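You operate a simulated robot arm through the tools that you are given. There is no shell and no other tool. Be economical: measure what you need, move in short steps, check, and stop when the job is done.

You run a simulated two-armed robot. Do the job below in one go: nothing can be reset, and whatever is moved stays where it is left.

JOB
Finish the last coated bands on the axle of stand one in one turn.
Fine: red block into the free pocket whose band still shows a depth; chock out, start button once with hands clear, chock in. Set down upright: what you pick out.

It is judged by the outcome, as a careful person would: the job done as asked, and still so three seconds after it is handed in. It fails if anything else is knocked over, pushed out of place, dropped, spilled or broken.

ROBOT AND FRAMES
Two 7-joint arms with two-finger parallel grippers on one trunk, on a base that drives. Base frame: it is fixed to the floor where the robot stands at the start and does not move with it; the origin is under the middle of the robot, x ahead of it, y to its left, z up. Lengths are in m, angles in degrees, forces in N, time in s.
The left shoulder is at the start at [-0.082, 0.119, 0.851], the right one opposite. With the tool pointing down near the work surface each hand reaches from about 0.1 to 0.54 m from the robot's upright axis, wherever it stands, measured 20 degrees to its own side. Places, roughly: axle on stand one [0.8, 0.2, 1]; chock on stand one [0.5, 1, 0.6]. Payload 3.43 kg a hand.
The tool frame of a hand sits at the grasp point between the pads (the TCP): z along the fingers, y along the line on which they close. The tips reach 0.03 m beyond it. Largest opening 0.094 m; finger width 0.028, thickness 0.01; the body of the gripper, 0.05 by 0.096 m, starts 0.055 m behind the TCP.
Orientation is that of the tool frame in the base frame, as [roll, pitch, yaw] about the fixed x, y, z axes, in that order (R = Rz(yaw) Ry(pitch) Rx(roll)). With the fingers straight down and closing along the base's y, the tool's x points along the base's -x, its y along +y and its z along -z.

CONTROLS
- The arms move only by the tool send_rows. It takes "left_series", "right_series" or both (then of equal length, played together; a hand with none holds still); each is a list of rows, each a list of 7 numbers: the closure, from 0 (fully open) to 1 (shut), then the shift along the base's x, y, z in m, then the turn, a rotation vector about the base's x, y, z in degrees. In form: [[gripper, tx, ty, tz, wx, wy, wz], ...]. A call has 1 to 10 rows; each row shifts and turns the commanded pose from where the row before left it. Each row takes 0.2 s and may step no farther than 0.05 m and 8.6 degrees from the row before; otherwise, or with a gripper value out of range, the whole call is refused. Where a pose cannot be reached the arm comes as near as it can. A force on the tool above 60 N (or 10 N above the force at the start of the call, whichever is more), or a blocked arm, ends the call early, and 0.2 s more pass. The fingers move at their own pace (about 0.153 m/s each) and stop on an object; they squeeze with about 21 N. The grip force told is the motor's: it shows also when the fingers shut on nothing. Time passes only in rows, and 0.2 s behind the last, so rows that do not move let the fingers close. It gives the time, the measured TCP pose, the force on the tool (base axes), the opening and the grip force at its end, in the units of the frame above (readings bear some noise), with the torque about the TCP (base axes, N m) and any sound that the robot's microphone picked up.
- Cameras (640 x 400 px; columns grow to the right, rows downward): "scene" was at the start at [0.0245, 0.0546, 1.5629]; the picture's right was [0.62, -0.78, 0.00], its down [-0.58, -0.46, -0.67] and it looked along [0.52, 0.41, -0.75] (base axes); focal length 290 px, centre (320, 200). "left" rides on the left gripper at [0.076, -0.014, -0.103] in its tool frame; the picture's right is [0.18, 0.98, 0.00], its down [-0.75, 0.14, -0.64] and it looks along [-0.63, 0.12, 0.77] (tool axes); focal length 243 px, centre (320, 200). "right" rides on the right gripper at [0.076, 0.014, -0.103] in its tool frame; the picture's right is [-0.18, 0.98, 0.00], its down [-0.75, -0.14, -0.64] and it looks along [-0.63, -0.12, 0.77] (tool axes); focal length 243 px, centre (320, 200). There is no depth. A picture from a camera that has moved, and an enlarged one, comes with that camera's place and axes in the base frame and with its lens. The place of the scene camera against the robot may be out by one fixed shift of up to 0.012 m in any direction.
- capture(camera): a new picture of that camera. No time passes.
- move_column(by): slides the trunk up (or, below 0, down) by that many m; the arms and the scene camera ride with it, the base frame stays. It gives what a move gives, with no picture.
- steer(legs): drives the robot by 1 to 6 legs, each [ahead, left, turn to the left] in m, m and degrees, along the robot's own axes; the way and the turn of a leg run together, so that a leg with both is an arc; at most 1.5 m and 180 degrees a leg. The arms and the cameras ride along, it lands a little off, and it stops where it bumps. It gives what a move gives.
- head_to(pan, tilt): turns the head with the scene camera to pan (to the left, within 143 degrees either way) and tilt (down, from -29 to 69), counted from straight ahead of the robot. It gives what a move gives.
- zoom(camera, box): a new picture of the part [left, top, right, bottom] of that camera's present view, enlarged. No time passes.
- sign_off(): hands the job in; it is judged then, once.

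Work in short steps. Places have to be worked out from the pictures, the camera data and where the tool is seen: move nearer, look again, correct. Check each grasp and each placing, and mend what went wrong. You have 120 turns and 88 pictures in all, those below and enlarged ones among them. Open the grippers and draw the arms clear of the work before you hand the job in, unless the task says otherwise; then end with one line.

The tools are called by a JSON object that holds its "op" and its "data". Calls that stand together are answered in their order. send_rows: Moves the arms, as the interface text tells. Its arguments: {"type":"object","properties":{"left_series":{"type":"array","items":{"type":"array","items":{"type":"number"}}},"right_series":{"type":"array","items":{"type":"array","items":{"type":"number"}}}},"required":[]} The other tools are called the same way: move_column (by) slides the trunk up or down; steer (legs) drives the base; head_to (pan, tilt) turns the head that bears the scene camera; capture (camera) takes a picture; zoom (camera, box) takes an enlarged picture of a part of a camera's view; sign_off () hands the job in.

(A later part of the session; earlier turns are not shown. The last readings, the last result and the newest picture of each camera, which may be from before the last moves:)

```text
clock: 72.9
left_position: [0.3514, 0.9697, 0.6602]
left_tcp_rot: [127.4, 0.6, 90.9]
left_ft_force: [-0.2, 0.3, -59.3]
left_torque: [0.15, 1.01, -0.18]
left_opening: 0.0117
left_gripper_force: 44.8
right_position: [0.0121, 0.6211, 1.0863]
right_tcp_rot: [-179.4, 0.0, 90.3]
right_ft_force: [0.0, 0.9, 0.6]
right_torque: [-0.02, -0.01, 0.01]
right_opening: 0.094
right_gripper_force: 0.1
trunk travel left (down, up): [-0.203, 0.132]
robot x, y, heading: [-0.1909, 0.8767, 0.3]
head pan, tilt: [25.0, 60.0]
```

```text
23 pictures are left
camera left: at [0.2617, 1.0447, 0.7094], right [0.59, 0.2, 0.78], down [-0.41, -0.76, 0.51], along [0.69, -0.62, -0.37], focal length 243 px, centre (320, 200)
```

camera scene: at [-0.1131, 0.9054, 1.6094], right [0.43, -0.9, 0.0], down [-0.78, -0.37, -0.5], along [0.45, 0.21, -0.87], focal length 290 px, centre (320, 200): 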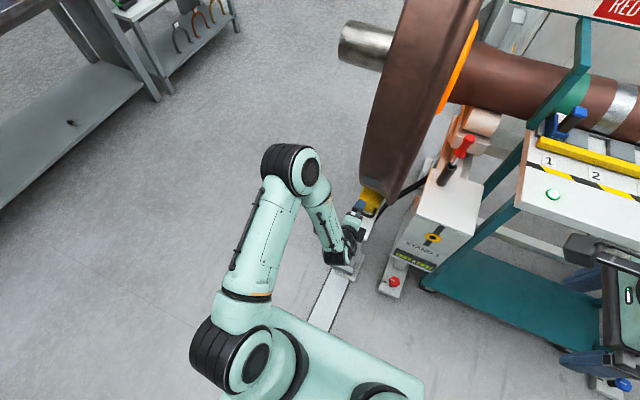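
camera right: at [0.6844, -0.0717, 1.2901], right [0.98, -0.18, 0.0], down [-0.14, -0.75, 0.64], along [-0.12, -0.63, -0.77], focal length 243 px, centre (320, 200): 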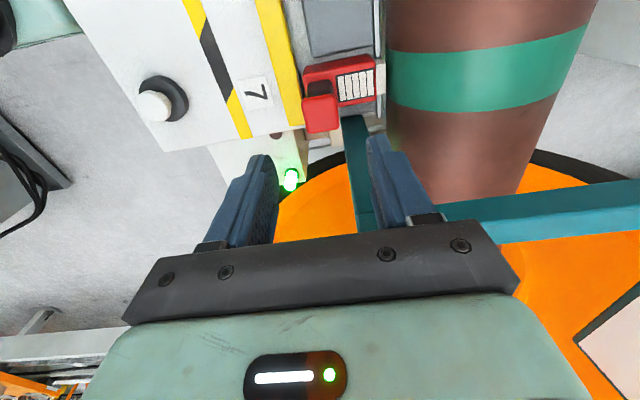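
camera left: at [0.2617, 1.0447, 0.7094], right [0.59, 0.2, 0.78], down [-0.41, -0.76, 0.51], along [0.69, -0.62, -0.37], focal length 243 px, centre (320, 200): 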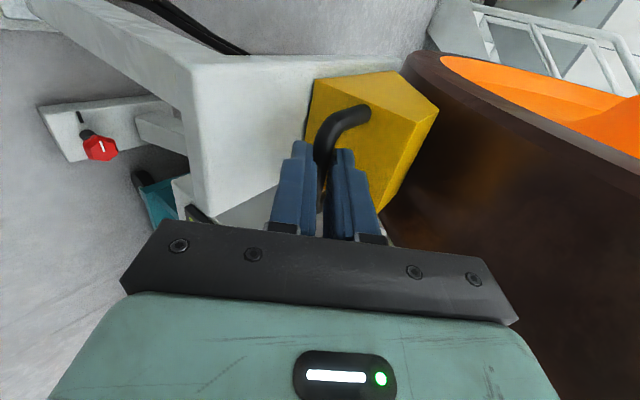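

The lift jammed against the wheel's overhang (59 N) – the chock must slide straight back first. I lower back and pull along -x only.

{"op": "send_rows", "data": {"left_series": [[1, 0, 0, -0.008, 0, 0, 0], [1, 0, 0, -0.008, 0, 0, 0], [1, 0, 0, 0, 0, 0, 0]]}}

{"op": "send_rows", "data": {"left_series": [[1, -0.012, 0, 0, 0, 0, 0], [1, -0.012, 0, 0, 0, 0, 0], [1, -0.012, 0, 0, 0, 0, 0], [1, 0, 0, 0, 0, 0, 0]]}}

{"op": "capture", "data": {"camera": "left"}}

```text
clock: 73.7
left_position: [0.36, 0.9696, 0.6593]
left_tcp_rot: [125.5, 0.3, 91.0]
left_ft_force: [-1.7, 3.4, -16.0]
left_torque: [-0.09, 0.35, -0.8]
left_opening: 0.0119
left_gripper_force: 45.0
right_position: [0.0101, 0.6213, 1.0862]
right_tcp_rot: [-179.7, 0.1, 90.2]
right_ft_force: [0.6, 0.2, 0.4]
right_torque: [0.03, 0.0, -0.01]
right_opening: 0.0938
right_gripper_force: 0.1
trunk travel left (down, up): [-0.203, 0.132]
robot x, y, heading: [-0.1973, 0.8747, 0.2]
head pan, tilt: [25.0, 60.0]
```

```text
clock: 74.7
left_position: [0.3236, 0.9688, 0.6596]
left_tcp_rot: [125.5, 0.4, 90.9]
left_ft_force: [-0.3, -0.8, -9.6]
left_torque: [0.52, 0.19, 0.08]
left_opening: 0.0117
left_gripper_force: 45.1
right_position: [0.0105, 0.6205, 1.0867]
right_tcp_rot: [-179.7, 0.0, 90.4]
right_ft_force: [0.0, -0.2, 0.1]
right_torque: [-0.01, -0.01, 0.01]
right_opening: 0.0937
right_gripper_force: 0.0
trunk travel left (down, up): [-0.203, 0.132]
robot x, y, heading: [-0.1958, 0.8752, 0.1]
head pan, tilt: [25.0, 60.0]
```

```text
22 pictures are left
camera left: at [0.2301, 1.0441, 0.7061], right [0.57, 0.2, 0.8], down [-0.43, -0.76, 0.49], along [0.7, -0.62, -0.34], focal length 243 px, centre (320, 200)
```

left: 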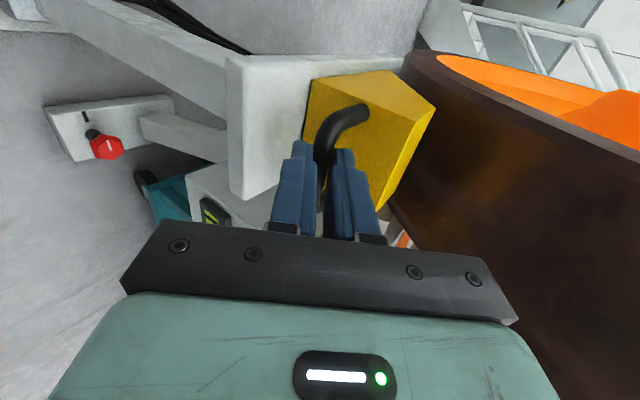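

The chock comes along (≈1 kg). I pull it fully back, then lift it.

{"op": "send_rows", "data": {"left_series": [[1, -0.02, 0, 0.002, 0, 0, 0], [1, -0.03, 0, 0.004, 0, 0, 0], [1, -0.03, 0, 0.006, 0, 0, 0], [1, -0.03, 0, 0.02, 0, 0, 0], [1, 0, 0, 0.03, 0, 0, 0], [1, 0, 0, 0, 0, 0, 0]]}}

{"op": "capture", "data": {"camera": "left"}}

{"op": "capture", "data": {"camera": "scene"}}

```text
clock: 76.1
left_position: [0.2128, 0.9701, 0.7211]
left_tcp_rot: [125.5, 0.5, 91.0]
left_ft_force: [-1.0, 0.0, -0.1]
left_torque: [-0.03, 0.0, -0.01]
left_opening: 0.0002
left_gripper_force: 33.1
right_position: [0.0102, 0.621, 1.0882]
right_tcp_rot: [-179.8, 0.0, 90.3]
right_ft_force: [-0.4, 0.4, -0.3]
right_torque: [-0.04, 0.0, -0.01]
right_opening: 0.0939
right_gripper_force: 0.0
trunk travel left (down, up): [-0.203, 0.132]
robot x, y, heading: [-0.1949, 0.8696, 0.4]
head pan, tilt: [25.0, 60.0]
```

```text
21 pictures are left
camera left: at [0.1191, 1.0447, 0.7679], right [0.57, 0.2, 0.8], down [-0.43, -0.76, 0.49], along [0.7, -0.62, -0.35], focal length 243 px, centre (320, 200)
```

left: 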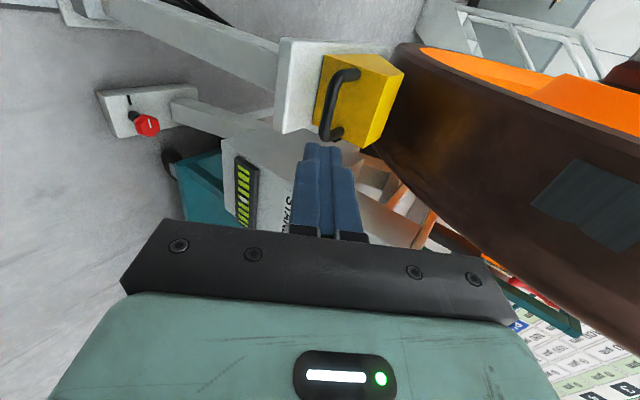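

```text
20 pictures are left
camera scene: at [-0.1701, 0.9069, 1.4751], right [0.42, -0.91, 0.0], down [-0.78, -0.37, -0.5], along [0.45, 0.21, -0.87], focal length 290 px, centre (320, 200)
```

scene: 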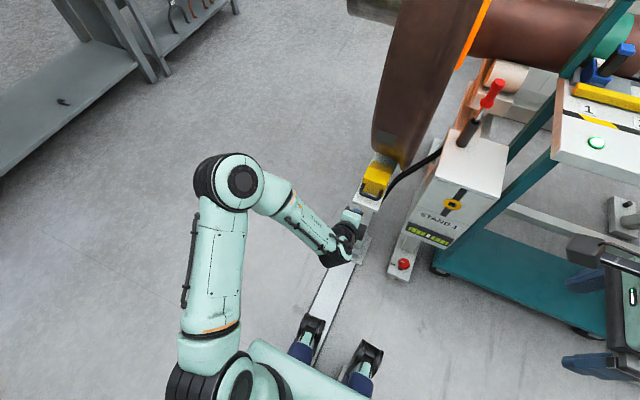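

The fingers slipped off the bar (the jam had worked it out to the tips); the chock sits on its plate, pulled ~5.5 cm back, bar now ≈(0.337, 0.970, 0.650). I re-approach for a deeper grasp.

{"op": "send_rows", "data": {"left_series": [[0.6, 0, 0, 0, 0, 0, 0], [0.6, 0.02, 0, -0.008, 0, 0, 0], [0.6, 0.02, 0, -0.008, 0, 0, 0], [0.6, 0.015, 0, -0.007, 0, 0, 0], [0.6, 0, 0, 0, 0, 0, 0]]}}

{"op": "capture", "data": {"camera": "left"}}

```text
clock: 77.3
left_position: [0.2663, 0.9695, 0.6973]
left_tcp_rot: [125.5, 0.3, 91.0]
left_ft_force: [0.0, 0.5, 0.1]
left_torque: [0.04, 0.01, -0.02]
left_opening: 0.0376
left_gripper_force: 0.0
right_position: [0.0081, 0.6208, 1.0874]
right_tcp_rot: [-179.8, 0.0, 90.4]
right_ft_force: [-0.2, 0.2, 0.0]
right_torque: [-0.03, 0.0, 0.01]
right_opening: 0.0939
right_gripper_force: 0.1
trunk travel left (down, up): [-0.203, 0.132]
robot x, y, heading: [-0.1935, 0.8737, 0.1]
head pan, tilt: [25.0, 60.0]
```

```text
19 pictures are left
camera left: at [0.1746, 1.0442, 0.7445], right [0.57, 0.2, 0.8], down [-0.43, -0.76, 0.49], along [0.7, -0.62, -0.35], focal length 243 px, centre (320, 200)
```

left: 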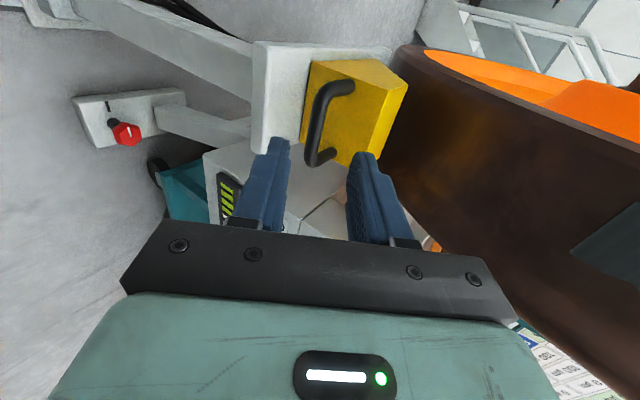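

Aligned. I advance 7.5 cm along the axis for a deeper grip, then close.

{"op": "send_rows", "data": {"left_series": [[0.6, 0.021, 0, -0.0145, 0, 0, 0], [0.6, 0.021, 0, -0.0145, 0, 0, 0], [0.6, 0.013, 0, -0.009, 0, 0, 0], [0.6, 0.007, 0, -0.005, 0, 0, 0], [1, 0, 0, 0, 0, 0, 0], [1, 0, 0, 0, 0, 0, 0], [1, 0, 0, 0, 0, 0, 0]]}}

{"op": "capture", "data": {"camera": "left"}}

```text
clock: 78.9
left_position: [0.3279, 0.9698, 0.6522]
left_tcp_rot: [126.0, 0.4, 91.1]
left_ft_force: [-5.4, -2.1, -17.8]
left_torque: [0.58, 0.18, 0.1]
left_opening: 0.0115
left_gripper_force: 44.8
right_position: [0.0096, 0.6214, 1.0869]
right_tcp_rot: [-179.6, -0.1, 90.3]
right_ft_force: [0.2, -0.1, -0.6]
right_torque: [0.0, 0.01, -0.01]
right_opening: 0.094
right_gripper_force: 0.1
trunk travel left (down, up): [-0.203, 0.132]
robot x, y, heading: [-0.1931, 0.8703, 0.2]
head pan, tilt: [25.0, 60.0]
```

```text
18 pictures are left
camera left: at [0.2356, 1.0445, 0.6998], right [0.57, 0.2, 0.79], down [-0.42, -0.76, 0.5], along [0.7, -0.62, -0.35], focal length 243 px, centre (320, 200)
```

left: 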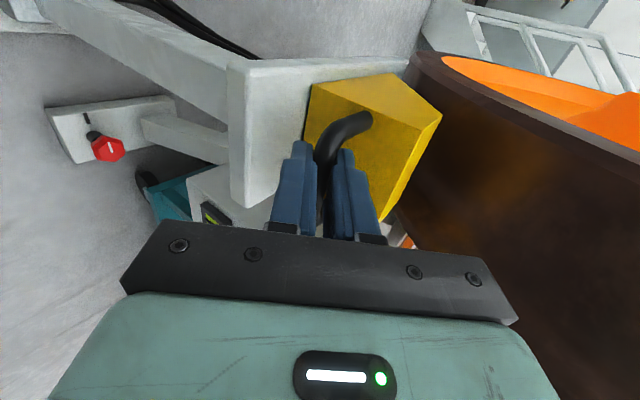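

Gripped (0.0115). I pull straight back in gentle steps and watch the force.

{"op": "send_rows", "data": {"left_series": [[1, -0.008, 0, -0.002, 0, 0, 0], [1, -0.008, 0, 0, 0, 0, 0], [1, -0.008, 0, 0, 0, 0, 0], [1, -0.008, 0, 0, 0, 0, 0], [1, -0.008, 0, 0, 0, 0, 0], [1, 0, 0, 0, 0, 0, 0]]}}

{"op": "send_rows", "data": {"left_series": [[1, 0, 0, 0.004, 0, 0, 0], [1, 0, 0, 0.004, 0, 0, 0], [1, 0, 0, 0.004, 0, 0, 0], [1, 0, 0, 0, 0, 0, 0]]}}

{"op": "capture", "data": {"camera": "left"}}

```text
clock: 80.3
left_position: [0.289, 0.9695, 0.6508]
left_tcp_rot: [125.6, 0.4, 91.2]
left_ft_force: [-0.3, 0.0, 0.1]
left_torque: [0.02, 0.0, 0.02]
left_opening: 0.0
left_gripper_force: 33.4
right_position: [0.0077, 0.6211, 1.0868]
right_tcp_rot: [-179.8, 0.0, 90.2]
right_ft_force: [0.7, -0.4, 0.1]
right_torque: [0.02, 0.05, -0.04]
right_opening: 0.0942
right_gripper_force: 0.1
trunk travel left (down, up): [-0.203, 0.132]
robot x, y, heading: [-0.1963, 0.8743, 0.1]
head pan, tilt: [25.0, 60.0]
```

```text
clock: 81.3
left_position: [0.289, 0.9706, 0.6647]
left_tcp_rot: [125.5, 0.4, 91.0]
left_ft_force: [0.7, -0.5, 0.7]
left_torque: [0.0, 0.01, 0.01]
left_opening: 0.0
left_gripper_force: 33.2
right_position: [0.0095, 0.6205, 1.0868]
right_tcp_rot: [-179.7, 0.0, 90.3]
right_ft_force: [0.1, 0.5, 0.3]
right_torque: [0.01, 0.04, 0.0]
right_opening: 0.094
right_gripper_force: 0.0
trunk travel left (down, up): [-0.203, 0.132]
robot x, y, heading: [-0.1918, 0.8725, -0.0]
head pan, tilt: [25.0, 60.0]
```

```text
17 pictures are left
camera left: at [0.1961, 1.0441, 0.7117], right [0.57, 0.2, 0.8], down [-0.43, -0.76, 0.49], along [0.7, -0.62, -0.34], focal length 243 px, centre (320, 200)
```

left: 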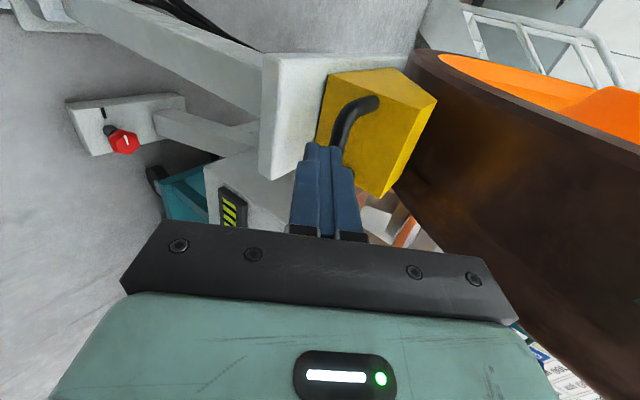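

The bar slipped out again with no movement of the chock – something is holding it. I look at it closely from the head camera.

{"op": "zoom", "data": {"camera": "scene", "box": [320, 120, 480, 220]}}

{"op": "zoom", "data": {"camera": "left", "box": [240, 30, 460, 210]}}

```text
4.00 times, centred on (400, 170) of scene
camera zoom: at [-0.17, 0.9068, 1.4751], right [0.42, -0.91, 0.0], down [-0.78, -0.37, -0.5], along [0.45, 0.21, -0.87], focal length 1158 px, centre (0, 320)
```

zoom: 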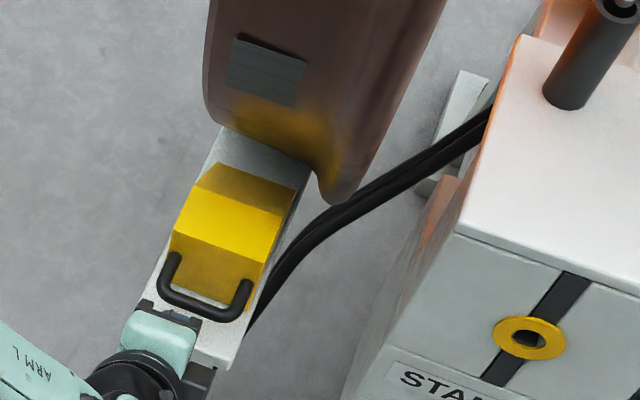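

```text
2.22 times, centred on (350, 120) of left
camera zoom: at [0.1961, 1.0441, 0.7117], right [0.57, 0.2, 0.8], down [-0.43, -0.76, 0.49], along [0.7, -0.62, -0.34], focal length 539 px, centre (253, 378)
```

zoom: 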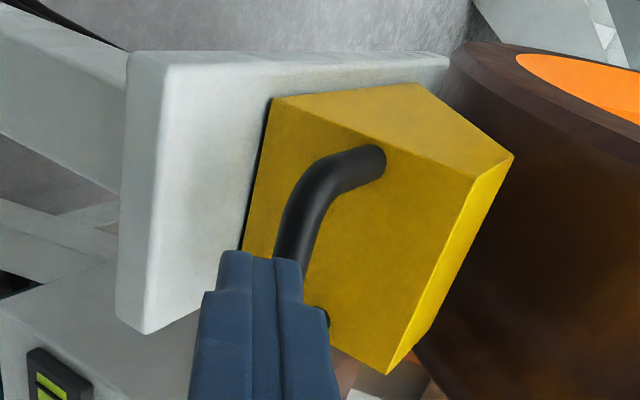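

The chock is clear of the wheel on its plate; only my shallow, axis-aligned grip slips. With the chock pulled back there's room for a steeper tool (30° tilt), so the front finger can hook inside the handle. I back off, re-tilt and look.

{"op": "send_rows", "data": {"left_series": [[0.6, -0.03, 0, 0.02, 0, 0, 0], [0.6, -0.02, 0, 0.03, 0, 0, 0], [0.6, 0.01, -0.001, 0.008, 0, 8.4, 0], [0.6, 0.02, -0.001, 0.008, 0, 8.4, 0], [0.6, 0.02, -0.001, 0, 0, 8.4, 0], [0.6, 0.008, 0, -0.005, 0, 0, 0], [0.6, 0, 0, 0, 0, 0, 0]]}}

{"op": "capture", "data": {"camera": "left"}}

```text
clock: 82.9
left_position: [0.2975, 0.9672, 0.7257]
left_tcp_rot: [150.7, -0.1, 91.1]
left_ft_force: [-0.2, -0.2, 0.3]
left_torque: [0.0, 0.01, 0.0]
left_opening: 0.0374
left_gripper_force: 0.1
right_position: [0.0093, 0.6207, 1.0869]
right_tcp_rot: [-179.7, -0.1, 90.2]
right_ft_force: [-0.2, -0.9, 0.2]
right_torque: [0.01, 0.0, 0.0]
right_opening: 0.0939
right_gripper_force: 0.1
trunk travel left (down, up): [-0.203, 0.132]
robot x, y, heading: [-0.1977, 0.8732, 0.3]
head pan, tilt: [25.0, 60.0]
```

```text
14 pictures are left
camera left: at [0.2337, 1.0415, 0.8085], right [0.85, 0.2, 0.48], down [-0.18, -0.76, 0.63], along [0.49, -0.62, -0.61], focal length 243 px, centre (320, 200)
```

left: 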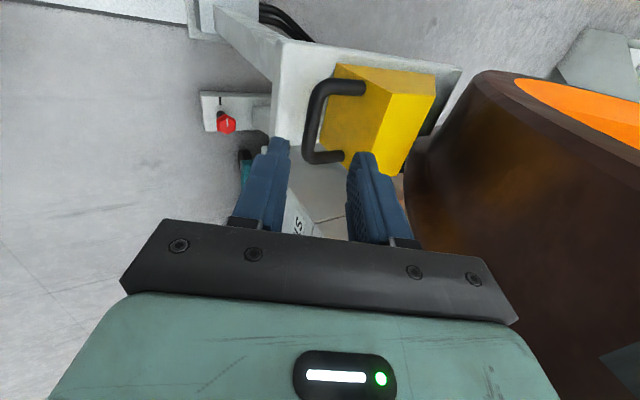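

The bar is at (0.335, 0.967, 0.648), 6 mm left of the axis. I correct and descend along the axis so it lies deep in the pads, then close.

{"op": "send_rows", "data": {"left_series": [[0.6, -0.004, 0, -0.002, 0, 0, 0], [0.6, 0.01, 0, -0.018, 0, 0, 0], [0.6, 0.01, 0, -0.018, 0, 0, 0], [0.6, 0.01, 0, -0.018, 0, 0, 0], [0.6, 0.0075, 0, -0.0145, 0, 0, 0], [0.6, 0, 0, 0, 0, 0, 0], [1, 0, 0, 0, 0, 0, 0], [1, 0, 0, 0, 0, 0, 0], [1, 0, 0, 0, 0, 0, 0]]}}

{"op": "send_rows", "data": {"left_series": [[1, -0.006, 0, 0, 0, 0, 0], [1, -0.006, 0, 0.002, 0, 0, 0], [1, 0, 0, 0.005, 0, 0, 0], [1, 0, 0, 0.005, 0, 0, 0], [1, 0, 0, 0.005, 0, 0, 0], [1, 0, 0, 0, 0, 0, 0]]}}

{"op": "capture", "data": {"camera": "left"}}

```text
clock: 84.9
left_position: [0.332, 0.9667, 0.654]
left_tcp_rot: [150.8, -0.1, 91.1]
left_ft_force: [1.1, -0.1, 0.0]
left_torque: [-0.14, 0.0, 0.44]
left_opening: 0.0116
left_gripper_force: 44.9
right_position: [0.0096, 0.6203, 1.0875]
right_tcp_rot: [-179.8, 0.0, 90.3]
right_ft_force: [-0.5, -0.3, -0.1]
right_torque: [0.01, -0.01, 0.01]
right_opening: 0.094
right_gripper_force: 0.1
trunk travel left (down, up): [-0.203, 0.132]
robot x, y, heading: [-0.1983, 0.8714, 0.1]
head pan, tilt: [25.0, 60.0]
```

```text
clock: 86.3
left_position: [0.3227, 0.9677, 0.6702]
left_tcp_rot: [150.9, -0.1, 91.3]
left_ft_force: [39.6, 1.0, -18.6]
left_torque: [-0.18, -0.68, 0.25]
left_opening: 0.0117
left_gripper_force: 45.3
right_position: [0.0122, 0.6215, 1.0868]
right_tcp_rot: [-179.5, 0.1, 90.3]
right_ft_force: [-0.5, 1.1, 0.1]
right_torque: [-0.02, 0.0, 0.02]
right_opening: 0.094
right_gripper_force: 0.1
trunk travel left (down, up): [-0.203, 0.132]
robot x, y, heading: [-0.1972, 0.8722, 0.1]
head pan, tilt: [25.0, 60.0]
```

```text
13 pictures are left
camera left: at [0.2587, 1.0424, 0.7527], right [0.85, 0.2, 0.48], down [-0.17, -0.76, 0.63], along [0.49, -0.62, -0.61], focal length 243 px, centre (320, 200)
```

left: 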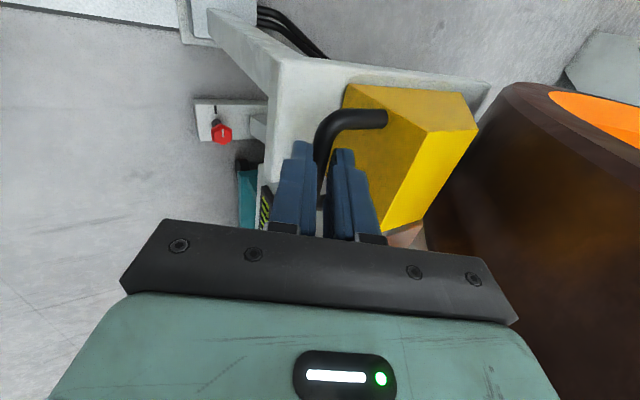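

Now z moves with ~19 N but x resists with 40 N: there's seemingly a stop on the plate. I relax x and lift straight up.

{"op": "send_rows", "data": {"left_series": [[1, 0.006, 0, 0.002, 0, 0, 0], [1, 0, 0, 0.008, 0, 0, 0], [1, 0, 0, 0.008, 0, 0, 0], [1, 0, 0, 0.008, 0, 0, 0], [1, 0, 0, 0, 0, 0, 0]]}}

{"op": "capture", "data": {"camera": "left"}}

```text
clock: 87.5
left_position: [0.3248, 0.9673, 0.6984]
left_tcp_rot: [150.7, 0.1, 91.1]
left_ft_force: [0.7, 0.1, 0.1]
left_torque: [-0.03, -0.01, 0.0]
left_opening: 0.0004
left_gripper_force: 33.0
right_position: [0.0085, 0.6208, 1.0869]
right_tcp_rot: [-179.8, 0.0, 90.3]
right_ft_force: [0.2, -1.1, -0.4]
right_torque: [0.0, -0.02, 0.01]
right_opening: 0.0939
right_gripper_force: 0.1
trunk travel left (down, up): [-0.203, 0.132]
robot x, y, heading: [-0.1962, 0.8723, 0.1]
head pan, tilt: [25.0, 60.0]
```

```text
12 pictures are left
camera left: at [0.2609, 1.0408, 0.7807], right [0.85, 0.2, 0.48], down [-0.18, -0.76, 0.63], along [0.49, -0.62, -0.61], focal length 243 px, centre (320, 200)
```

left: 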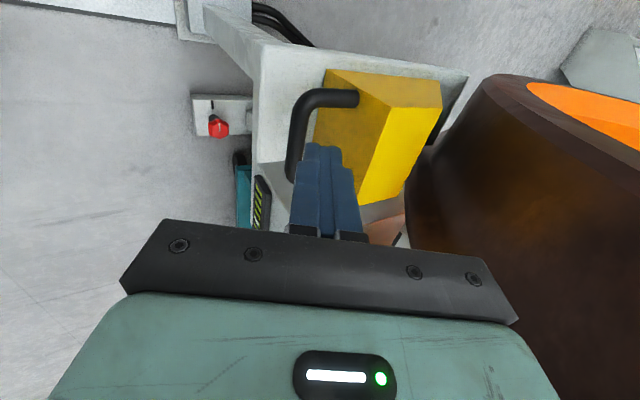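

The bar stayed at x 0.334 under 40 N: the chock is at a hard stop of its slide, standing upright, clear of the wheel. So it is out. I draw the left hand away and check the wheel/chock gap and the lit table button.

{"op": "send_rows", "data": {"left_series": [[1, -0.02, 0, 0.035, 0, 0, 0], [1, -0.04, 0, 0.02, 0, 0, 0], [1, -0.04, 0, 0.02, 0, 0, 0], [1, -0.03, 0, 0.02, 0, 0, 0]]}}

{"op": "zoom", "data": {"camera": "scene", "box": [340, 90, 640, 260]}}

```text
clock: 88.5
left_position: [0.1931, 0.9676, 0.7937]
left_tcp_rot: [150.6, -0.1, 91.2]
left_ft_force: [-0.2, 0.7, 0.3]
left_torque: [0.0, -0.04, -0.01]
left_opening: 0.0
left_gripper_force: 33.0
right_position: [0.0083, 0.6208, 1.0868]
right_tcp_rot: [-179.8, -0.1, 90.2]
right_ft_force: [-0.5, 0.3, -0.4]
right_torque: [0.02, -0.04, 0.02]
right_opening: 0.094
right_gripper_force: 0.1
trunk travel left (down, up): [-0.203, 0.132]
robot x, y, heading: [-0.197, 0.8715, 0.2]
head pan, tilt: [25.0, 60.0]
```

```text
2.13 times, centred on (490, 175) of scene
camera zoom: at [-0.1707, 0.907, 1.4751], right [0.42, -0.91, 0.0], down [-0.78, -0.37, -0.5], along [0.45, 0.21, -0.87], focal length 618 px, centre (-43, 253)
```

zoom: 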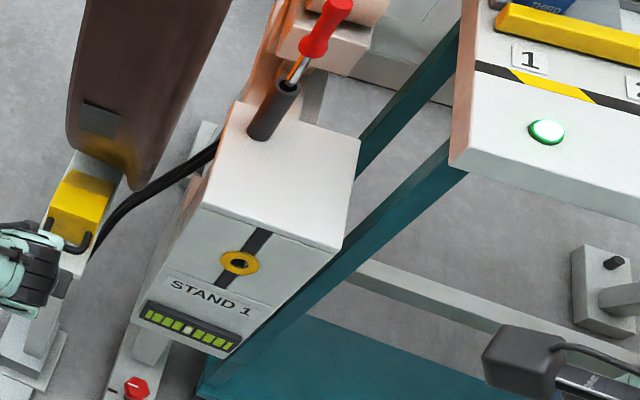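

The chock is clear of the wheel. The white domed pushbutton with black collar (right end of table, ≈(0.477, -0.133, 1.0)) is the pressable one; the lit disc looks like a lamp. I raise the left hand and trunk, then drive round to the right.

{"op": "send_rows", "data": {"left_series": [[1, -0.02, 0, 0.04, 0, 0, 0], [1, -0.02, 0, 0.04, 0, 0, 0], [1, -0.02, 0, 0.04, 0, 0, 0], [1, -0.02, 0, 0.04, 0, 0, 0], [1, -0.02, 0, 0.04, 0, 0, 0], [1, -0.02, 0, 0.04, 0, 0, 0], [1, -0.02, 0, 0.04, 0, 0, 0], [1, -0.01, 0, 0.03, 0, 0, 0]], "right_series": [[1, 0, 0, 0, 0, 0, 0], [1, 0, 0, 0, 0, 0, 0], [1, 0, 0, 0, 0, 0, 0], [1, 0, 0, 0, 0, 0, 0], [1, 0, 0, 0, 0, 0, 0], [1, 0, 0, 0, 0, 0, 0], [1, 0, 0, 0, 0, 0, 0], [1, 0, 0, 0, 0, 0, 0]]}}

{"op": "move_column", "data": {"by": 0.13}}

{"op": "steer", "data": {"legs": [[0, -0.8, 0], [0.31, 0, 0]]}}

```text
clock: 90.3
left_position: [0.0443, 0.9676, 1.1026]
left_tcp_rot: [150.8, 0.0, 91.2]
left_ft_force: [-0.5, 0.3, 0.4]
left_torque: [0.01, 0.04, -0.02]
left_opening: 0.0
left_gripper_force: 33.0
right_position: [0.0083, 0.6203, 1.0883]
right_tcp_rot: [-179.8, 0.0, 90.3]
right_ft_force: [-0.1, 0.4, 0.0]
right_torque: [0.01, 0.0, -0.01]
right_opening: 0.0002
right_gripper_force: 21.4
trunk travel left (down, up): [-0.203, 0.132]
robot x, y, heading: [-0.1939, 0.874, 0.1]
head pan, tilt: [25.0, 60.0]
```

```text
clock: 91.8
left_position: [0.0437, 0.967, 1.2326]
left_tcp_rot: [150.9, 0.0, 91.3]
left_ft_force: [-0.4, 0.9, -0.9]
left_torque: [-0.01, -0.01, 0.0]
left_opening: 0.0
left_gripper_force: 33.1
right_position: [0.0082, 0.6209, 1.2169]
right_tcp_rot: [-179.7, 0.1, 90.3]
right_ft_force: [-0.5, 0.3, -0.6]
right_torque: [0.01, -0.02, 0.01]
right_opening: 0.0
right_gripper_force: 21.1
trunk travel left (down, up): [-0.333, 0.002]
robot x, y, heading: [-0.1949, 0.8683, 0.0]
head pan, tilt: [25.0, 60.0]
```

```text
clock: 100.9
left_position: [0.3529, 0.1733, 1.2334]
left_tcp_rot: [150.7, -0.1, 91.0]
left_ft_force: [-0.6, -1.6, 0.5]
left_torque: [0.01, -0.03, -0.01]
left_opening: 0.0001
left_gripper_force: 32.9
right_position: [0.3156, -0.1729, 1.2169]
right_tcp_rot: [-179.9, 0.0, 90.1]
right_ft_force: [0.4, -0.3, -0.9]
right_torque: [0.01, 0.02, -0.02]
right_opening: 0.0003
right_gripper_force: 21.5
trunk travel left (down, up): [-0.333, 0.002]
robot x, y, heading: [0.1103, 0.0755, -0.1]
head pan, tilt: [25.0, 60.0]
```

I bring the right hand above the white button at z 1.12 and look.

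{"op": "send_rows", "data": {"right_series": [[1, 0.04, 0.01, -0.02, 0, 0, 0], [1, 0.04, 0.01, -0.025, 0, 0, 0], [1, 0.04, 0.01, -0.025, 0, 0, 0], [1, 0.041, 0.01, -0.02, 0, 0, 0], [1, 0, 0, 0, 0, 0, 0]]}}

{"op": "capture", "data": {"camera": "right"}}

```text
clock: 102.1
left_position: [0.3518, 0.1726, 1.234]
left_tcp_rot: [150.7, -0.1, 91.0]
left_ft_force: [-0.8, 0.6, -0.5]
left_torque: [-0.01, 0.0, 0.0]
left_opening: 0.0
left_gripper_force: 33.2
right_position: [0.4778, -0.1337, 1.1267]
right_tcp_rot: [-179.8, 0.1, 90.1]
right_ft_force: [-0.5, -0.4, -0.3]
right_torque: [0.02, 0.02, 0.02]
right_opening: 0.0
right_gripper_force: 21.2
trunk travel left (down, up): [-0.333, 0.002]
robot x, y, heading: [0.1135, 0.0832, -0.1]
head pan, tilt: [25.0, 60.0]
```

```text
10 pictures are left
camera right: at [0.4925, -0.0575, 1.2291], right [0.98, -0.18, 0.0], down [-0.14, -0.75, 0.64], along [-0.12, -0.63, -0.77], focal length 243 px, centre (320, 200)
```

right: 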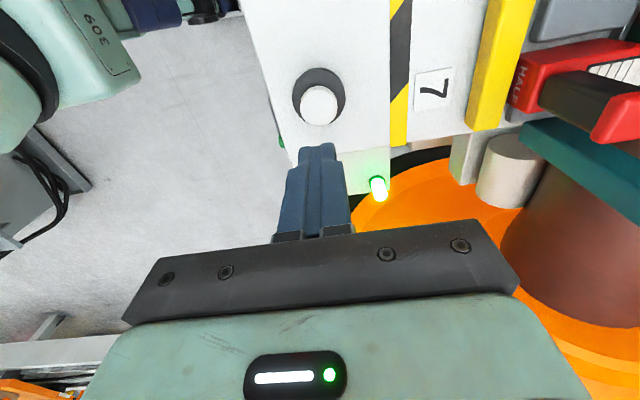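

The cap is at (0.477, -0.132, 1.000), straight under the closed fingertips. I press it once (about 1.5 cm beyond touch) and lift right off.

{"op": "send_rows", "data": {"right_series": [[1, 0, 0.001, -0.04, 0, 0, 0], [1, 0, 0, -0.04, 0, 0, 0], [1, 0, 0, -0.012, 0, 0, 0], [1, 0, 0, -0.006, 0, 0, 0], [1, 0, 0, -0.005, 0, 0, 0], [1, 0, 0, 0.03, 0, 0, 0], [1, 0, 0, 0.04, 0, 0, 0], [1, 0, 0, 0.04, 0, 0, 0]]}}

```text
clock: 103.9
left_position: [0.354, 0.1738, 1.2336]
left_tcp_rot: [150.6, -0.1, 90.9]
left_ft_force: [0.5, -0.7, 0.0]
left_torque: [0.03, -0.01, 0.0]
left_opening: 0.0001
left_gripper_force: 33.1
right_position: [0.4767, -0.1321, 1.1331]
right_tcp_rot: [-179.7, 0.0, 90.2]
right_ft_force: [0.1, 0.1, 0.4]
right_torque: [-0.01, 0.01, 0.0]
right_opening: 0.0003
right_gripper_force: 20.8
trunk travel left (down, up): [-0.333, 0.002]
robot x, y, heading: [0.1128, 0.0803, -0.2]
head pan, tilt: [25.0, 60.0]
heard: click
```

A click was heard. I draw both hands back clear of the stand and then look at the sign and axle.

{"op": "send_rows", "data": {"right_series": [[1, -0.045, 0, 0.02, 0, 0, 0], [1, -0.045, 0, 0.02, 0, 0, 0], [1, -0.045, 0, 0.02, 0, 0, 0], [1, -0.03, 0, 0, 0, 0, 0], [1, 0, 0, 0, 0, 0, 0], [1, 0, 0, 0, 0, 0, 0], [1, 0, 0, 0, 0, 0, 0], [1, 0, 0, 0, 0, 0, 0], [1, 0, 0, 0, 0, 0, 0], [1, 0, 0, 0, 0, 0, 0]]}}

{"op": "steer", "data": {"legs": [[-0.25, 0, 0]]}}

{"op": "head_to", "data": {"pan": 10, "tilt": 22}}

{"op": "capture", "data": {"camera": "scene"}}

```text
clock: 106.1
left_position: [0.3526, 0.1727, 1.2338]
left_tcp_rot: [150.7, -0.2, 91.0]
left_ft_force: [0.8, 1.0, 0.4]
left_torque: [-0.01, -0.03, 0.01]
left_opening: 0.0
left_gripper_force: 33.1
right_position: [0.3123, -0.1323, 1.1946]
right_tcp_rot: [-179.8, 0.0, 90.1]
right_ft_force: [0.2, 0.3, 0.4]
right_torque: [0.03, 0.02, 0.0]
right_opening: 0.0
right_gripper_force: 20.7
trunk travel left (down, up): [-0.333, 0.002]
robot x, y, heading: [0.1144, 0.0828, 0.1]
head pan, tilt: [25.0, 60.0]
```

```text
clock: 107.9
left_position: [0.1073, 0.1739, 1.2331]
left_tcp_rot: [150.7, -0.1, 91.1]
left_ft_force: [-0.1, -0.5, -0.2]
left_torque: [-0.01, 0.01, -0.02]
left_opening: 0.0001
left_gripper_force: 32.3
right_position: [0.065, -0.133, 1.1938]
right_tcp_rot: [-179.7, 0.0, 90.1]
right_ft_force: [0.2, -0.1, 0.6]
right_torque: [-0.01, -0.01, -0.01]
right_opening: 0.0
right_gripper_force: 21.4
trunk travel left (down, up): [-0.333, 0.002]
robot x, y, heading: [-0.1353, 0.0807, -0.1]
head pan, tilt: [25.0, 60.0]
```

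```text
clock: 109.0
left_position: [0.1054, 0.1725, 1.2329]
left_tcp_rot: [150.7, -0.1, 91.0]
left_ft_force: [-0.9, -0.1, -0.2]
left_torque: [0.03, 0.02, 0.02]
left_opening: 0.0
left_gripper_force: 33.2
right_position: [0.0637, -0.1327, 1.1939]
right_tcp_rot: [-179.9, 0.0, 90.1]
right_ft_force: [-0.6, 0.0, -0.8]
right_torque: [-0.02, 0.04, 0.01]
right_opening: 0.0001
right_gripper_force: 21.1
trunk travel left (down, up): [-0.333, 0.002]
robot x, y, heading: [-0.134, 0.0851, -0.1]
head pan, tilt: [10.0, 22.0]
```

```text
9 pictures are left
camera scene: at [-0.0809, 0.1016, 1.6642], right [0.17, -0.99, 0.0], down [-0.37, -0.06, -0.93], along [0.91, 0.16, -0.38], focal length 290 px, centre (320, 200)
```

scene: 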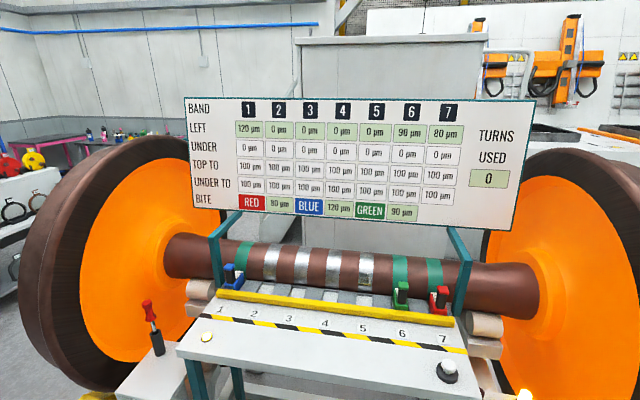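

The lamps have turned amber – it seems to be running (lit disc is a lamp indeed). I wait some seconds with hands clear.

{"op": "send_rows", "data": {"right_series": [[1, 0, 0, 0, 0, 0, 0], [1, 0, 0, 0, 0, 0, 0], [1, 0, 0, 0, 0, 0, 0], [1, 0, 0, 0, 0, 0, 0], [1, 0, 0, 0, 0, 0, 0], [1, 0, 0, 0, 0, 0, 0], [1, 0, 0, 0, 0, 0, 0], [1, 0, 0, 0, 0, 0, 0], [1, 0, 0, 0, 0, 0, 0], [1, 0, 0, 0, 0, 0, 0]]}}

{"op": "send_rows", "data": {"right_series": [[1, 0, 0, 0, 0, 0, 0], [1, 0, 0, 0, 0, 0, 0], [1, 0, 0, 0, 0, 0, 0], [1, 0, 0, 0, 0, 0, 0], [1, 0, 0, 0, 0, 0, 0], [1, 0, 0, 0, 0, 0, 0], [1, 0, 0, 0, 0, 0, 0], [1, 0, 0, 0, 0, 0, 0], [1, 0, 0, 0, 0, 0, 0], [1, 0, 0, 0, 0, 0, 0]]}}

{"op": "send_rows", "data": {"right_series": [[1, 0, 0, 0, 0, 0, 0], [1, 0, 0, 0, 0, 0, 0], [1, 0, 0, 0, 0, 0, 0], [1, 0, 0, 0, 0, 0, 0], [1, 0, 0, 0, 0, 0, 0], [1, 0, 0, 0, 0, 0, 0], [1, 0, 0, 0, 0, 0, 0], [1, 0, 0, 0, 0, 0, 0], [1, 0, 0, 0, 0, 0, 0], [1, 0, 0, 0, 0, 0, 0]]}}

{"op": "capture", "data": {"camera": "scene"}}

```text
clock: 111.2
left_position: [0.1051, 0.172, 1.2332]
left_tcp_rot: [150.8, -0.1, 91.0]
left_ft_force: [0.2, 0.4, 0.6]
left_torque: [-0.02, 0.01, 0.0]
left_opening: 0.0001
left_gripper_force: 32.9
right_position: [0.0629, -0.1324, 1.1947]
right_tcp_rot: [-179.8, -0.1, 90.0]
right_ft_force: [-0.2, 0.1, -0.3]
right_torque: [0.01, 0.0, -0.03]
right_opening: 0.0
right_gripper_force: 20.7
trunk travel left (down, up): [-0.333, 0.002]
robot x, y, heading: [-0.1373, 0.0781, 0.1]
head pan, tilt: [10.0, 22.0]
```

```text
clock: 113.3
left_position: [0.105, 0.1723, 1.2322]
left_tcp_rot: [150.7, -0.2, 91.1]
left_ft_force: [0.2, -0.2, 0.3]
left_torque: [-0.03, 0.01, -0.01]
left_opening: 0.0
left_gripper_force: 32.7
right_position: [0.0635, -0.132, 1.1931]
right_tcp_rot: [-179.8, -0.1, 90.0]
right_ft_force: [-0.5, 0.1, -0.1]
right_torque: [0.0, 0.0, 0.03]
right_opening: 0.0001
right_gripper_force: 21.3
trunk travel left (down, up): [-0.333, 0.002]
robot x, y, heading: [-0.1355, 0.0807, -0.0]
head pan, tilt: [10.0, 22.0]
```

```text
clock: 115.5
left_position: [0.1051, 0.1732, 1.2326]
left_tcp_rot: [150.8, -0.2, 91.0]
left_ft_force: [-0.5, 0.2, -0.5]
left_torque: [-0.01, -0.02, 0.02]
left_opening: 0.0002
left_gripper_force: 32.6
right_position: [0.0642, -0.1327, 1.1933]
right_tcp_rot: [-179.8, 0.0, 90.1]
right_ft_force: [0.2, -0.3, 0.4]
right_torque: [-0.02, 0.0, 0.02]
right_opening: 0.0002
right_gripper_force: 21.0
trunk travel left (down, up): [-0.333, 0.002]
robot x, y, heading: [-0.133, 0.0791, 0.1]
head pan, tilt: [10.0, 22.0]
```

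```text
8 pictures are left
camera scene: at [-0.081, 0.1015, 1.6643], right [0.17, -0.99, 0.0], down [-0.37, -0.06, -0.93], along [0.91, 0.16, -0.37], focal length 290 px, centre (320, 200)
```

scene: 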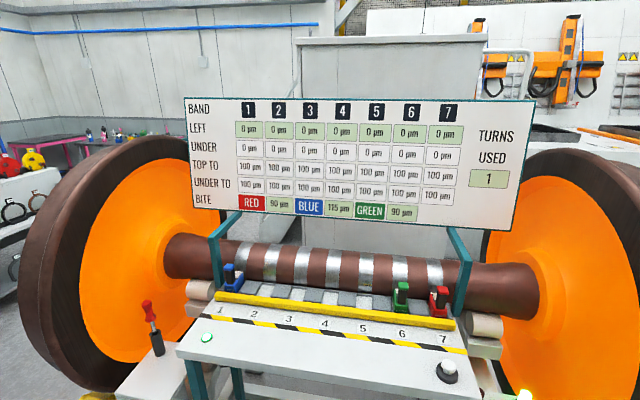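

All bands read 0 µm, turns used 1, lamp green again. Now the chock goes back in: I drive back to the left and lower the trunk as before.

{"op": "steer", "data": {"legs": [[-0.06, 0, 0], [0, 0.79, 0]]}}

{"op": "move_column", "data": {"by": -0.13}}

```text
clock: 123.4
left_position: [0.0477, 0.9562, 1.2316]
left_tcp_rot: [150.7, -0.1, 91.0]
left_ft_force: [0.1, -0.1, 1.0]
left_torque: [0.01, -0.01, 0.02]
left_opening: 0.0002
left_gripper_force: 33.4
right_position: [0.0047, 0.6511, 1.1938]
right_tcp_rot: [-179.8, 0.0, 90.2]
right_ft_force: [-0.1, -0.1, 0.7]
right_torque: [0.02, 0.01, -0.03]
right_opening: 0.0001
right_gripper_force: 20.8
trunk travel left (down, up): [-0.333, 0.002]
robot x, y, heading: [-0.1921, 0.8633, -0.2]
head pan, tilt: [10.0, 22.0]
```

```text
clock: 125.0
left_position: [0.0454, 0.9571, 1.1029]
left_tcp_rot: [150.7, -0.1, 90.9]
left_ft_force: [-0.7, -0.2, 0.6]
left_torque: [-0.02, -0.02, 0.0]
left_opening: 0.0
left_gripper_force: 32.6
right_position: [0.0049, 0.6506, 1.0629]
right_tcp_rot: [-179.7, 0.0, 90.0]
right_ft_force: [-0.9, 0.4, 0.3]
right_torque: [-0.01, 0.0, 0.02]
right_opening: 0.0
right_gripper_force: 21.5
trunk travel left (down, up): [-0.203, 0.132]
robot x, y, heading: [-0.1925, 0.8649, -0.2]
head pan, tilt: [10.0, 22.0]
```

I retrace the left hand's path down to the pre-grasp point above the handle and check it.

{"op": "send_rows", "data": {"left_series": [[0.6, 0.0185, 0.0013, -0.0386, 0, 0, 0], [0.6, 0.0185, 0.0013, -0.0386, 0, 0, 0], [0.6, 0.0185, 0.0013, -0.0386, 0, 0, 0], [0.6, 0.0185, 0.0013, -0.0386, 0, 0, 0], [0.6, 0.0185, 0.0013, -0.0386, 0, 0, 0], [0.6, 0.0185, 0.0013, -0.0386, 0, 0, 0], [0.6, 0.0185, 0.0013, -0.0386, 0, 0, 0], [0.6, 0.0185, 0.0013, -0.0386, 0, 0, 0]]}}

{"op": "send_rows", "data": {"left_series": [[0.6, 0.0335, 0, -0.0235, 0, 0, 0], [0.6, 0.0335, 0, -0.0235, 0, 0, 0], [0.6, 0.0335, 0, -0.0235, 0, 0, 0], [0.6, 0, 0, 0, 0, 0, 0]]}}

{"op": "capture", "data": {"camera": "left"}}

```text
clock: 126.8
left_position: [0.1941, 0.9679, 0.7946]
left_tcp_rot: [150.7, -0.1, 90.8]
left_ft_force: [0.1, -0.1, -0.2]
left_torque: [0.04, 0.03, -0.01]
left_opening: 0.0374
left_gripper_force: 0.0
right_position: [0.0048, 0.6513, 1.0635]
right_tcp_rot: [-179.6, -0.1, 90.1]
right_ft_force: [0.3, 0.7, 0.2]
right_torque: [0.01, 0.01, -0.02]
right_opening: 0.0
right_gripper_force: 21.3
trunk travel left (down, up): [-0.203, 0.132]
robot x, y, heading: [-0.1895, 0.8653, -0.1]
head pan, tilt: [10.0, 22.0]
```

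```text
clock: 127.8
left_position: [0.294, 0.9665, 0.7231]
left_tcp_rot: [150.7, -0.1, 91.0]
left_ft_force: [-0.8, 0.1, -0.5]
left_torque: [0.0, 0.01, -0.01]
left_opening: 0.0377
left_gripper_force: 0.1
right_position: [0.0031, 0.6515, 1.0643]
right_tcp_rot: [-179.7, 0.0, 90.1]
right_ft_force: [-0.4, 0.0, -0.6]
right_torque: [0.03, -0.02, 0.01]
right_opening: 0.0001
right_gripper_force: 20.6
trunk travel left (down, up): [-0.203, 0.132]
robot x, y, heading: [-0.1929, 0.8609, 0.1]
head pan, tilt: [10.0, 22.0]
```

```text
7 pictures are left
camera left: at [0.2304, 1.0408, 0.8058], right [0.85, 0.2, 0.48], down [-0.18, -0.76, 0.63], along [0.49, -0.62, -0.61], focal length 243 px, centre (320, 200)
```

left: 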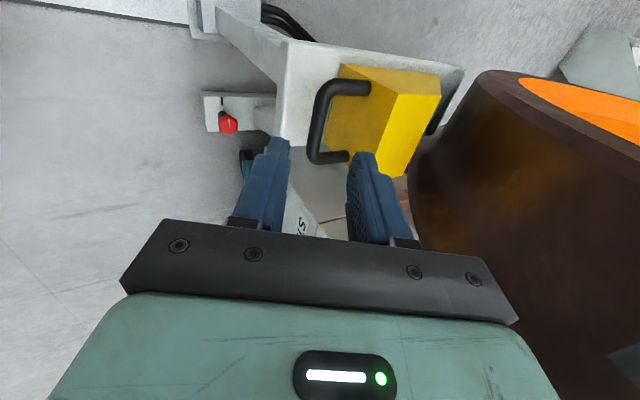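

The bar is on the axis again. I descend, close on it, and push the chock in by 5 cm first.

{"op": "send_rows", "data": {"left_series": [[0.6, 0.01, 0, -0.018, 0, 0, 0], [0.6, 0.01, 0, -0.018, 0, 0, 0], [0.6, 0.01, 0, -0.018, 0, 0, 0], [0.6, 0.0075, 0, -0.0145, 0, 0, 0], [0.6, 0, 0, 0, 0, 0, 0], [1, 0, 0, 0, 0, 0, 0], [1, 0, 0, 0, 0, 0, 0], [1, 0, 0, 0, 0, 0, 0]]}}

{"op": "send_rows", "data": {"left_series": [[1, 0.01, 0, 0, 0, 0, 0], [1, 0.01, 0, 0, 0, 0, 0], [1, 0.01, 0, 0, 0, 0, 0], [1, 0.01, 0, 0, 0, 0, 0], [1, 0.008, 0, 0, 0, 0, 0], [1, 0, 0, 0, 0, 0, 0]]}}

{"op": "capture", "data": {"camera": "left"}}

```text
clock: 129.6
left_position: [0.3331, 0.9661, 0.6541]
left_tcp_rot: [150.7, -0.2, 91.0]
left_ft_force: [1.9, -0.6, -1.5]
left_torque: [-0.3, 0.0, 0.7]
left_opening: 0.0115
left_gripper_force: 45.0
right_position: [0.0052, 0.6501, 1.0635]
right_tcp_rot: [-179.8, 0.0, 90.1]
right_ft_force: [0.4, -0.4, 0.5]
right_torque: [0.01, 0.04, 0.01]
right_opening: 0.0
right_gripper_force: 20.9
trunk travel left (down, up): [-0.203, 0.132]
robot x, y, heading: [-0.1946, 0.8633, -0.2]
head pan, tilt: [10.0, 22.0]
```

```text
clock: 131.0
left_position: [0.3803, 0.9671, 0.6538]
left_tcp_rot: [150.9, -0.1, 90.9]
left_ft_force: [-1.9, -6.6, -10.6]
left_torque: [0.21, 0.08, 1.09]
left_opening: 0.0117
left_gripper_force: 45.6
right_position: [0.0052, 0.6505, 1.0639]
right_tcp_rot: [-179.7, 0.0, 90.1]
right_ft_force: [-0.1, 0.3, 1.1]
right_torque: [0.01, 0.0, 0.02]
right_opening: 0.0
right_gripper_force: 21.0
trunk travel left (down, up): [-0.203, 0.132]
robot x, y, heading: [-0.1931, 0.8644, 0.1]
head pan, tilt: [10.0, 22.0]
```

```text
6 pictures are left
camera left: at [0.3166, 1.0407, 0.7364], right [0.86, 0.2, 0.48], down [-0.18, -0.76, 0.63], along [0.49, -0.62, -0.61], focal length 243 px, centre (320, 200)
```

left: 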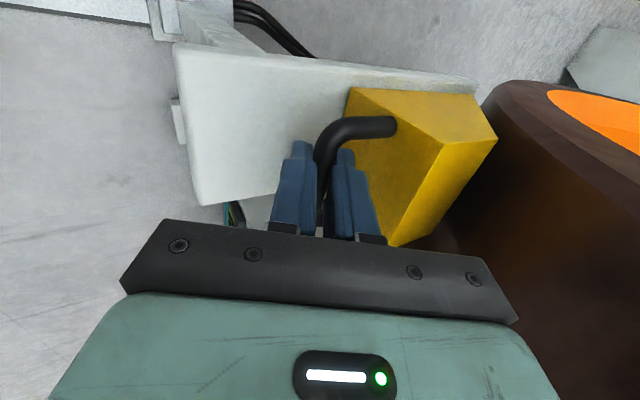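

It slid in 4.7 cm freely. I push the last ~1 cm gently until it resists.

{"op": "send_rows", "data": {"left_series": [[1, 0.004, 0, 0, 0, 0, 0], [1, 0.004, 0, 0, 0, 0, 0], [1, 0.003, 0, 0, 0, 0, 0], [1, 0, 0, 0, 0, 0, 0]]}}

```text
clock: 132.0
left_position: [0.3916, 0.9664, 0.6534]
left_tcp_rot: [150.8, 0.0, 91.0]
left_ft_force: [0.9, -5.6, -14.2]
left_torque: [-0.58, 0.01, 0.56]
left_opening: 0.0116
left_gripper_force: 44.7
right_position: [0.006, 0.6515, 1.0631]
right_tcp_rot: [-179.7, 0.0, 90.0]
right_ft_force: [0.4, -0.8, 0.2]
right_torque: [-0.02, 0.01, -0.01]
right_opening: 0.0001
right_gripper_force: 20.9
trunk travel left (down, up): [-0.203, 0.132]
robot x, y, heading: [-0.195, 0.8615, -0.0]
head pan, tilt: [10.0, 22.0]
```

Still no resistance; a few more millimetres, watching the x force.

{"op": "send_rows", "data": {"left_series": [[1, 0.004, 0, 0, 0, 0, 0], [1, 0.004, 0, 0, 0, 0, 0], [1, 0, 0, 0, 0, 0, 0]]}}

{"op": "capture", "data": {"camera": "left"}}

```text
clock: 132.8
left_position: [0.3925, 0.9673, 0.6532]
left_tcp_rot: [151.3, -0.3, 91.0]
left_ft_force: [-49.8, -3.1, 4.6]
left_torque: [-0.88, 0.47, 0.49]
left_opening: 0.0115
left_gripper_force: 45.2
right_position: [0.0014, 0.651, 1.0647]
right_tcp_rot: [179.9, -0.1, 90.1]
right_ft_force: [-0.1, 0.7, -0.1]
right_torque: [0.0, 0.03, 0.01]
right_opening: 0.0
right_gripper_force: 20.9
trunk travel left (down, up): [-0.203, 0.132]
robot x, y, heading: [-0.1945, 0.8627, -0.2]
head pan, tilt: [10.0, 22.0]
```

```text
5 pictures are left
camera left: at [0.3296, 1.0405, 0.7372], right [0.86, 0.2, 0.47], down [-0.17, -0.76, 0.63], along [0.48, -0.62, -0.62], focal length 243 px, centre (320, 200)
```

left: 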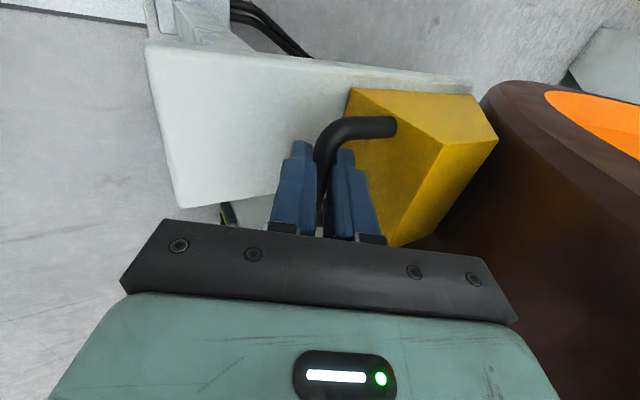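

Firm stop at 0.3925 (50 N): the chock is back in against the wheel. I relax, open, and withdraw along the tool axis.

{"op": "send_rows", "data": {"left_series": [[1, -0.007, 0, 0, 0, 0, 0], [0.6, 0, 0, 0, 0, 0, 0], [0.6, 0, 0, 0, 0, 0, 0], [0.6, -0.009, 0, 0.015, 0, 0, 0], [0.6, -0.015, 0, 0.026, 0, 0, 0], [0.6, -0.017, 0, 0.026, 0, 0, 0], [0.6, -0.03, 0, 0.02, 0, 0, 0], [0.6, -0.04, 0, 0.02, 0, 0, 0], [0.6, -0.04, 0, 0.02, 0, 0, 0]]}}

{"op": "head_to", "data": {"pan": 25, "tilt": 50}}

{"op": "capture", "data": {"camera": "scene"}}

```text
clock: 134.8
left_position: [0.2398, 0.967, 0.782]
left_tcp_rot: [150.7, 0.0, 91.0]
left_ft_force: [0.4, 0.6, 0.1]
left_torque: [-0.01, -0.01, 0.03]
left_opening: 0.0373
left_gripper_force: 0.0
right_position: [0.0044, 0.6512, 1.0643]
right_tcp_rot: [-179.8, 0.0, 90.1]
right_ft_force: [-0.6, -0.2, -0.1]
right_torque: [0.0, 0.01, -0.01]
right_opening: 0.0001
right_gripper_force: 20.8
trunk travel left (down, up): [-0.203, 0.132]
robot x, y, heading: [-0.193, 0.8613, -0.1]
head pan, tilt: [10.0, 22.0]
```

```text
clock: 135.7
left_position: [0.2424, 0.9679, 0.7823]
left_tcp_rot: [150.8, -0.1, 91.0]
left_ft_force: [-0.2, 0.7, -0.9]
left_torque: [-0.01, 0.02, 0.01]
left_opening: 0.0375
left_gripper_force: 0.1
right_position: [0.0044, 0.6498, 1.064]
right_tcp_rot: [-179.8, 0.0, 90.1]
right_ft_force: [-0.3, -0.2, 0.4]
right_torque: [0.02, -0.04, 0.0]
right_opening: 0.0003
right_gripper_force: 21.0
trunk travel left (down, up): [-0.203, 0.132]
robot x, y, heading: [-0.1927, 0.8627, -0.1]
head pan, tilt: [25.0, 50.0]
```

```text
4 pictures are left
camera scene: at [-0.1593, 0.9012, 1.4877], right [0.42, -0.91, 0.0], down [-0.69, -0.32, -0.64], along [0.58, 0.27, -0.77], focal length 290 px, centre (320, 200)
```

scene: 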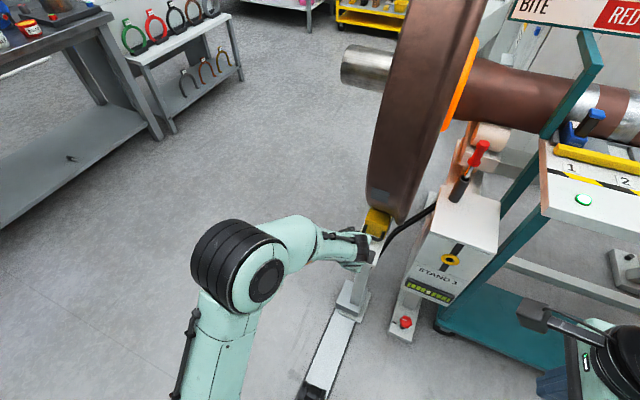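

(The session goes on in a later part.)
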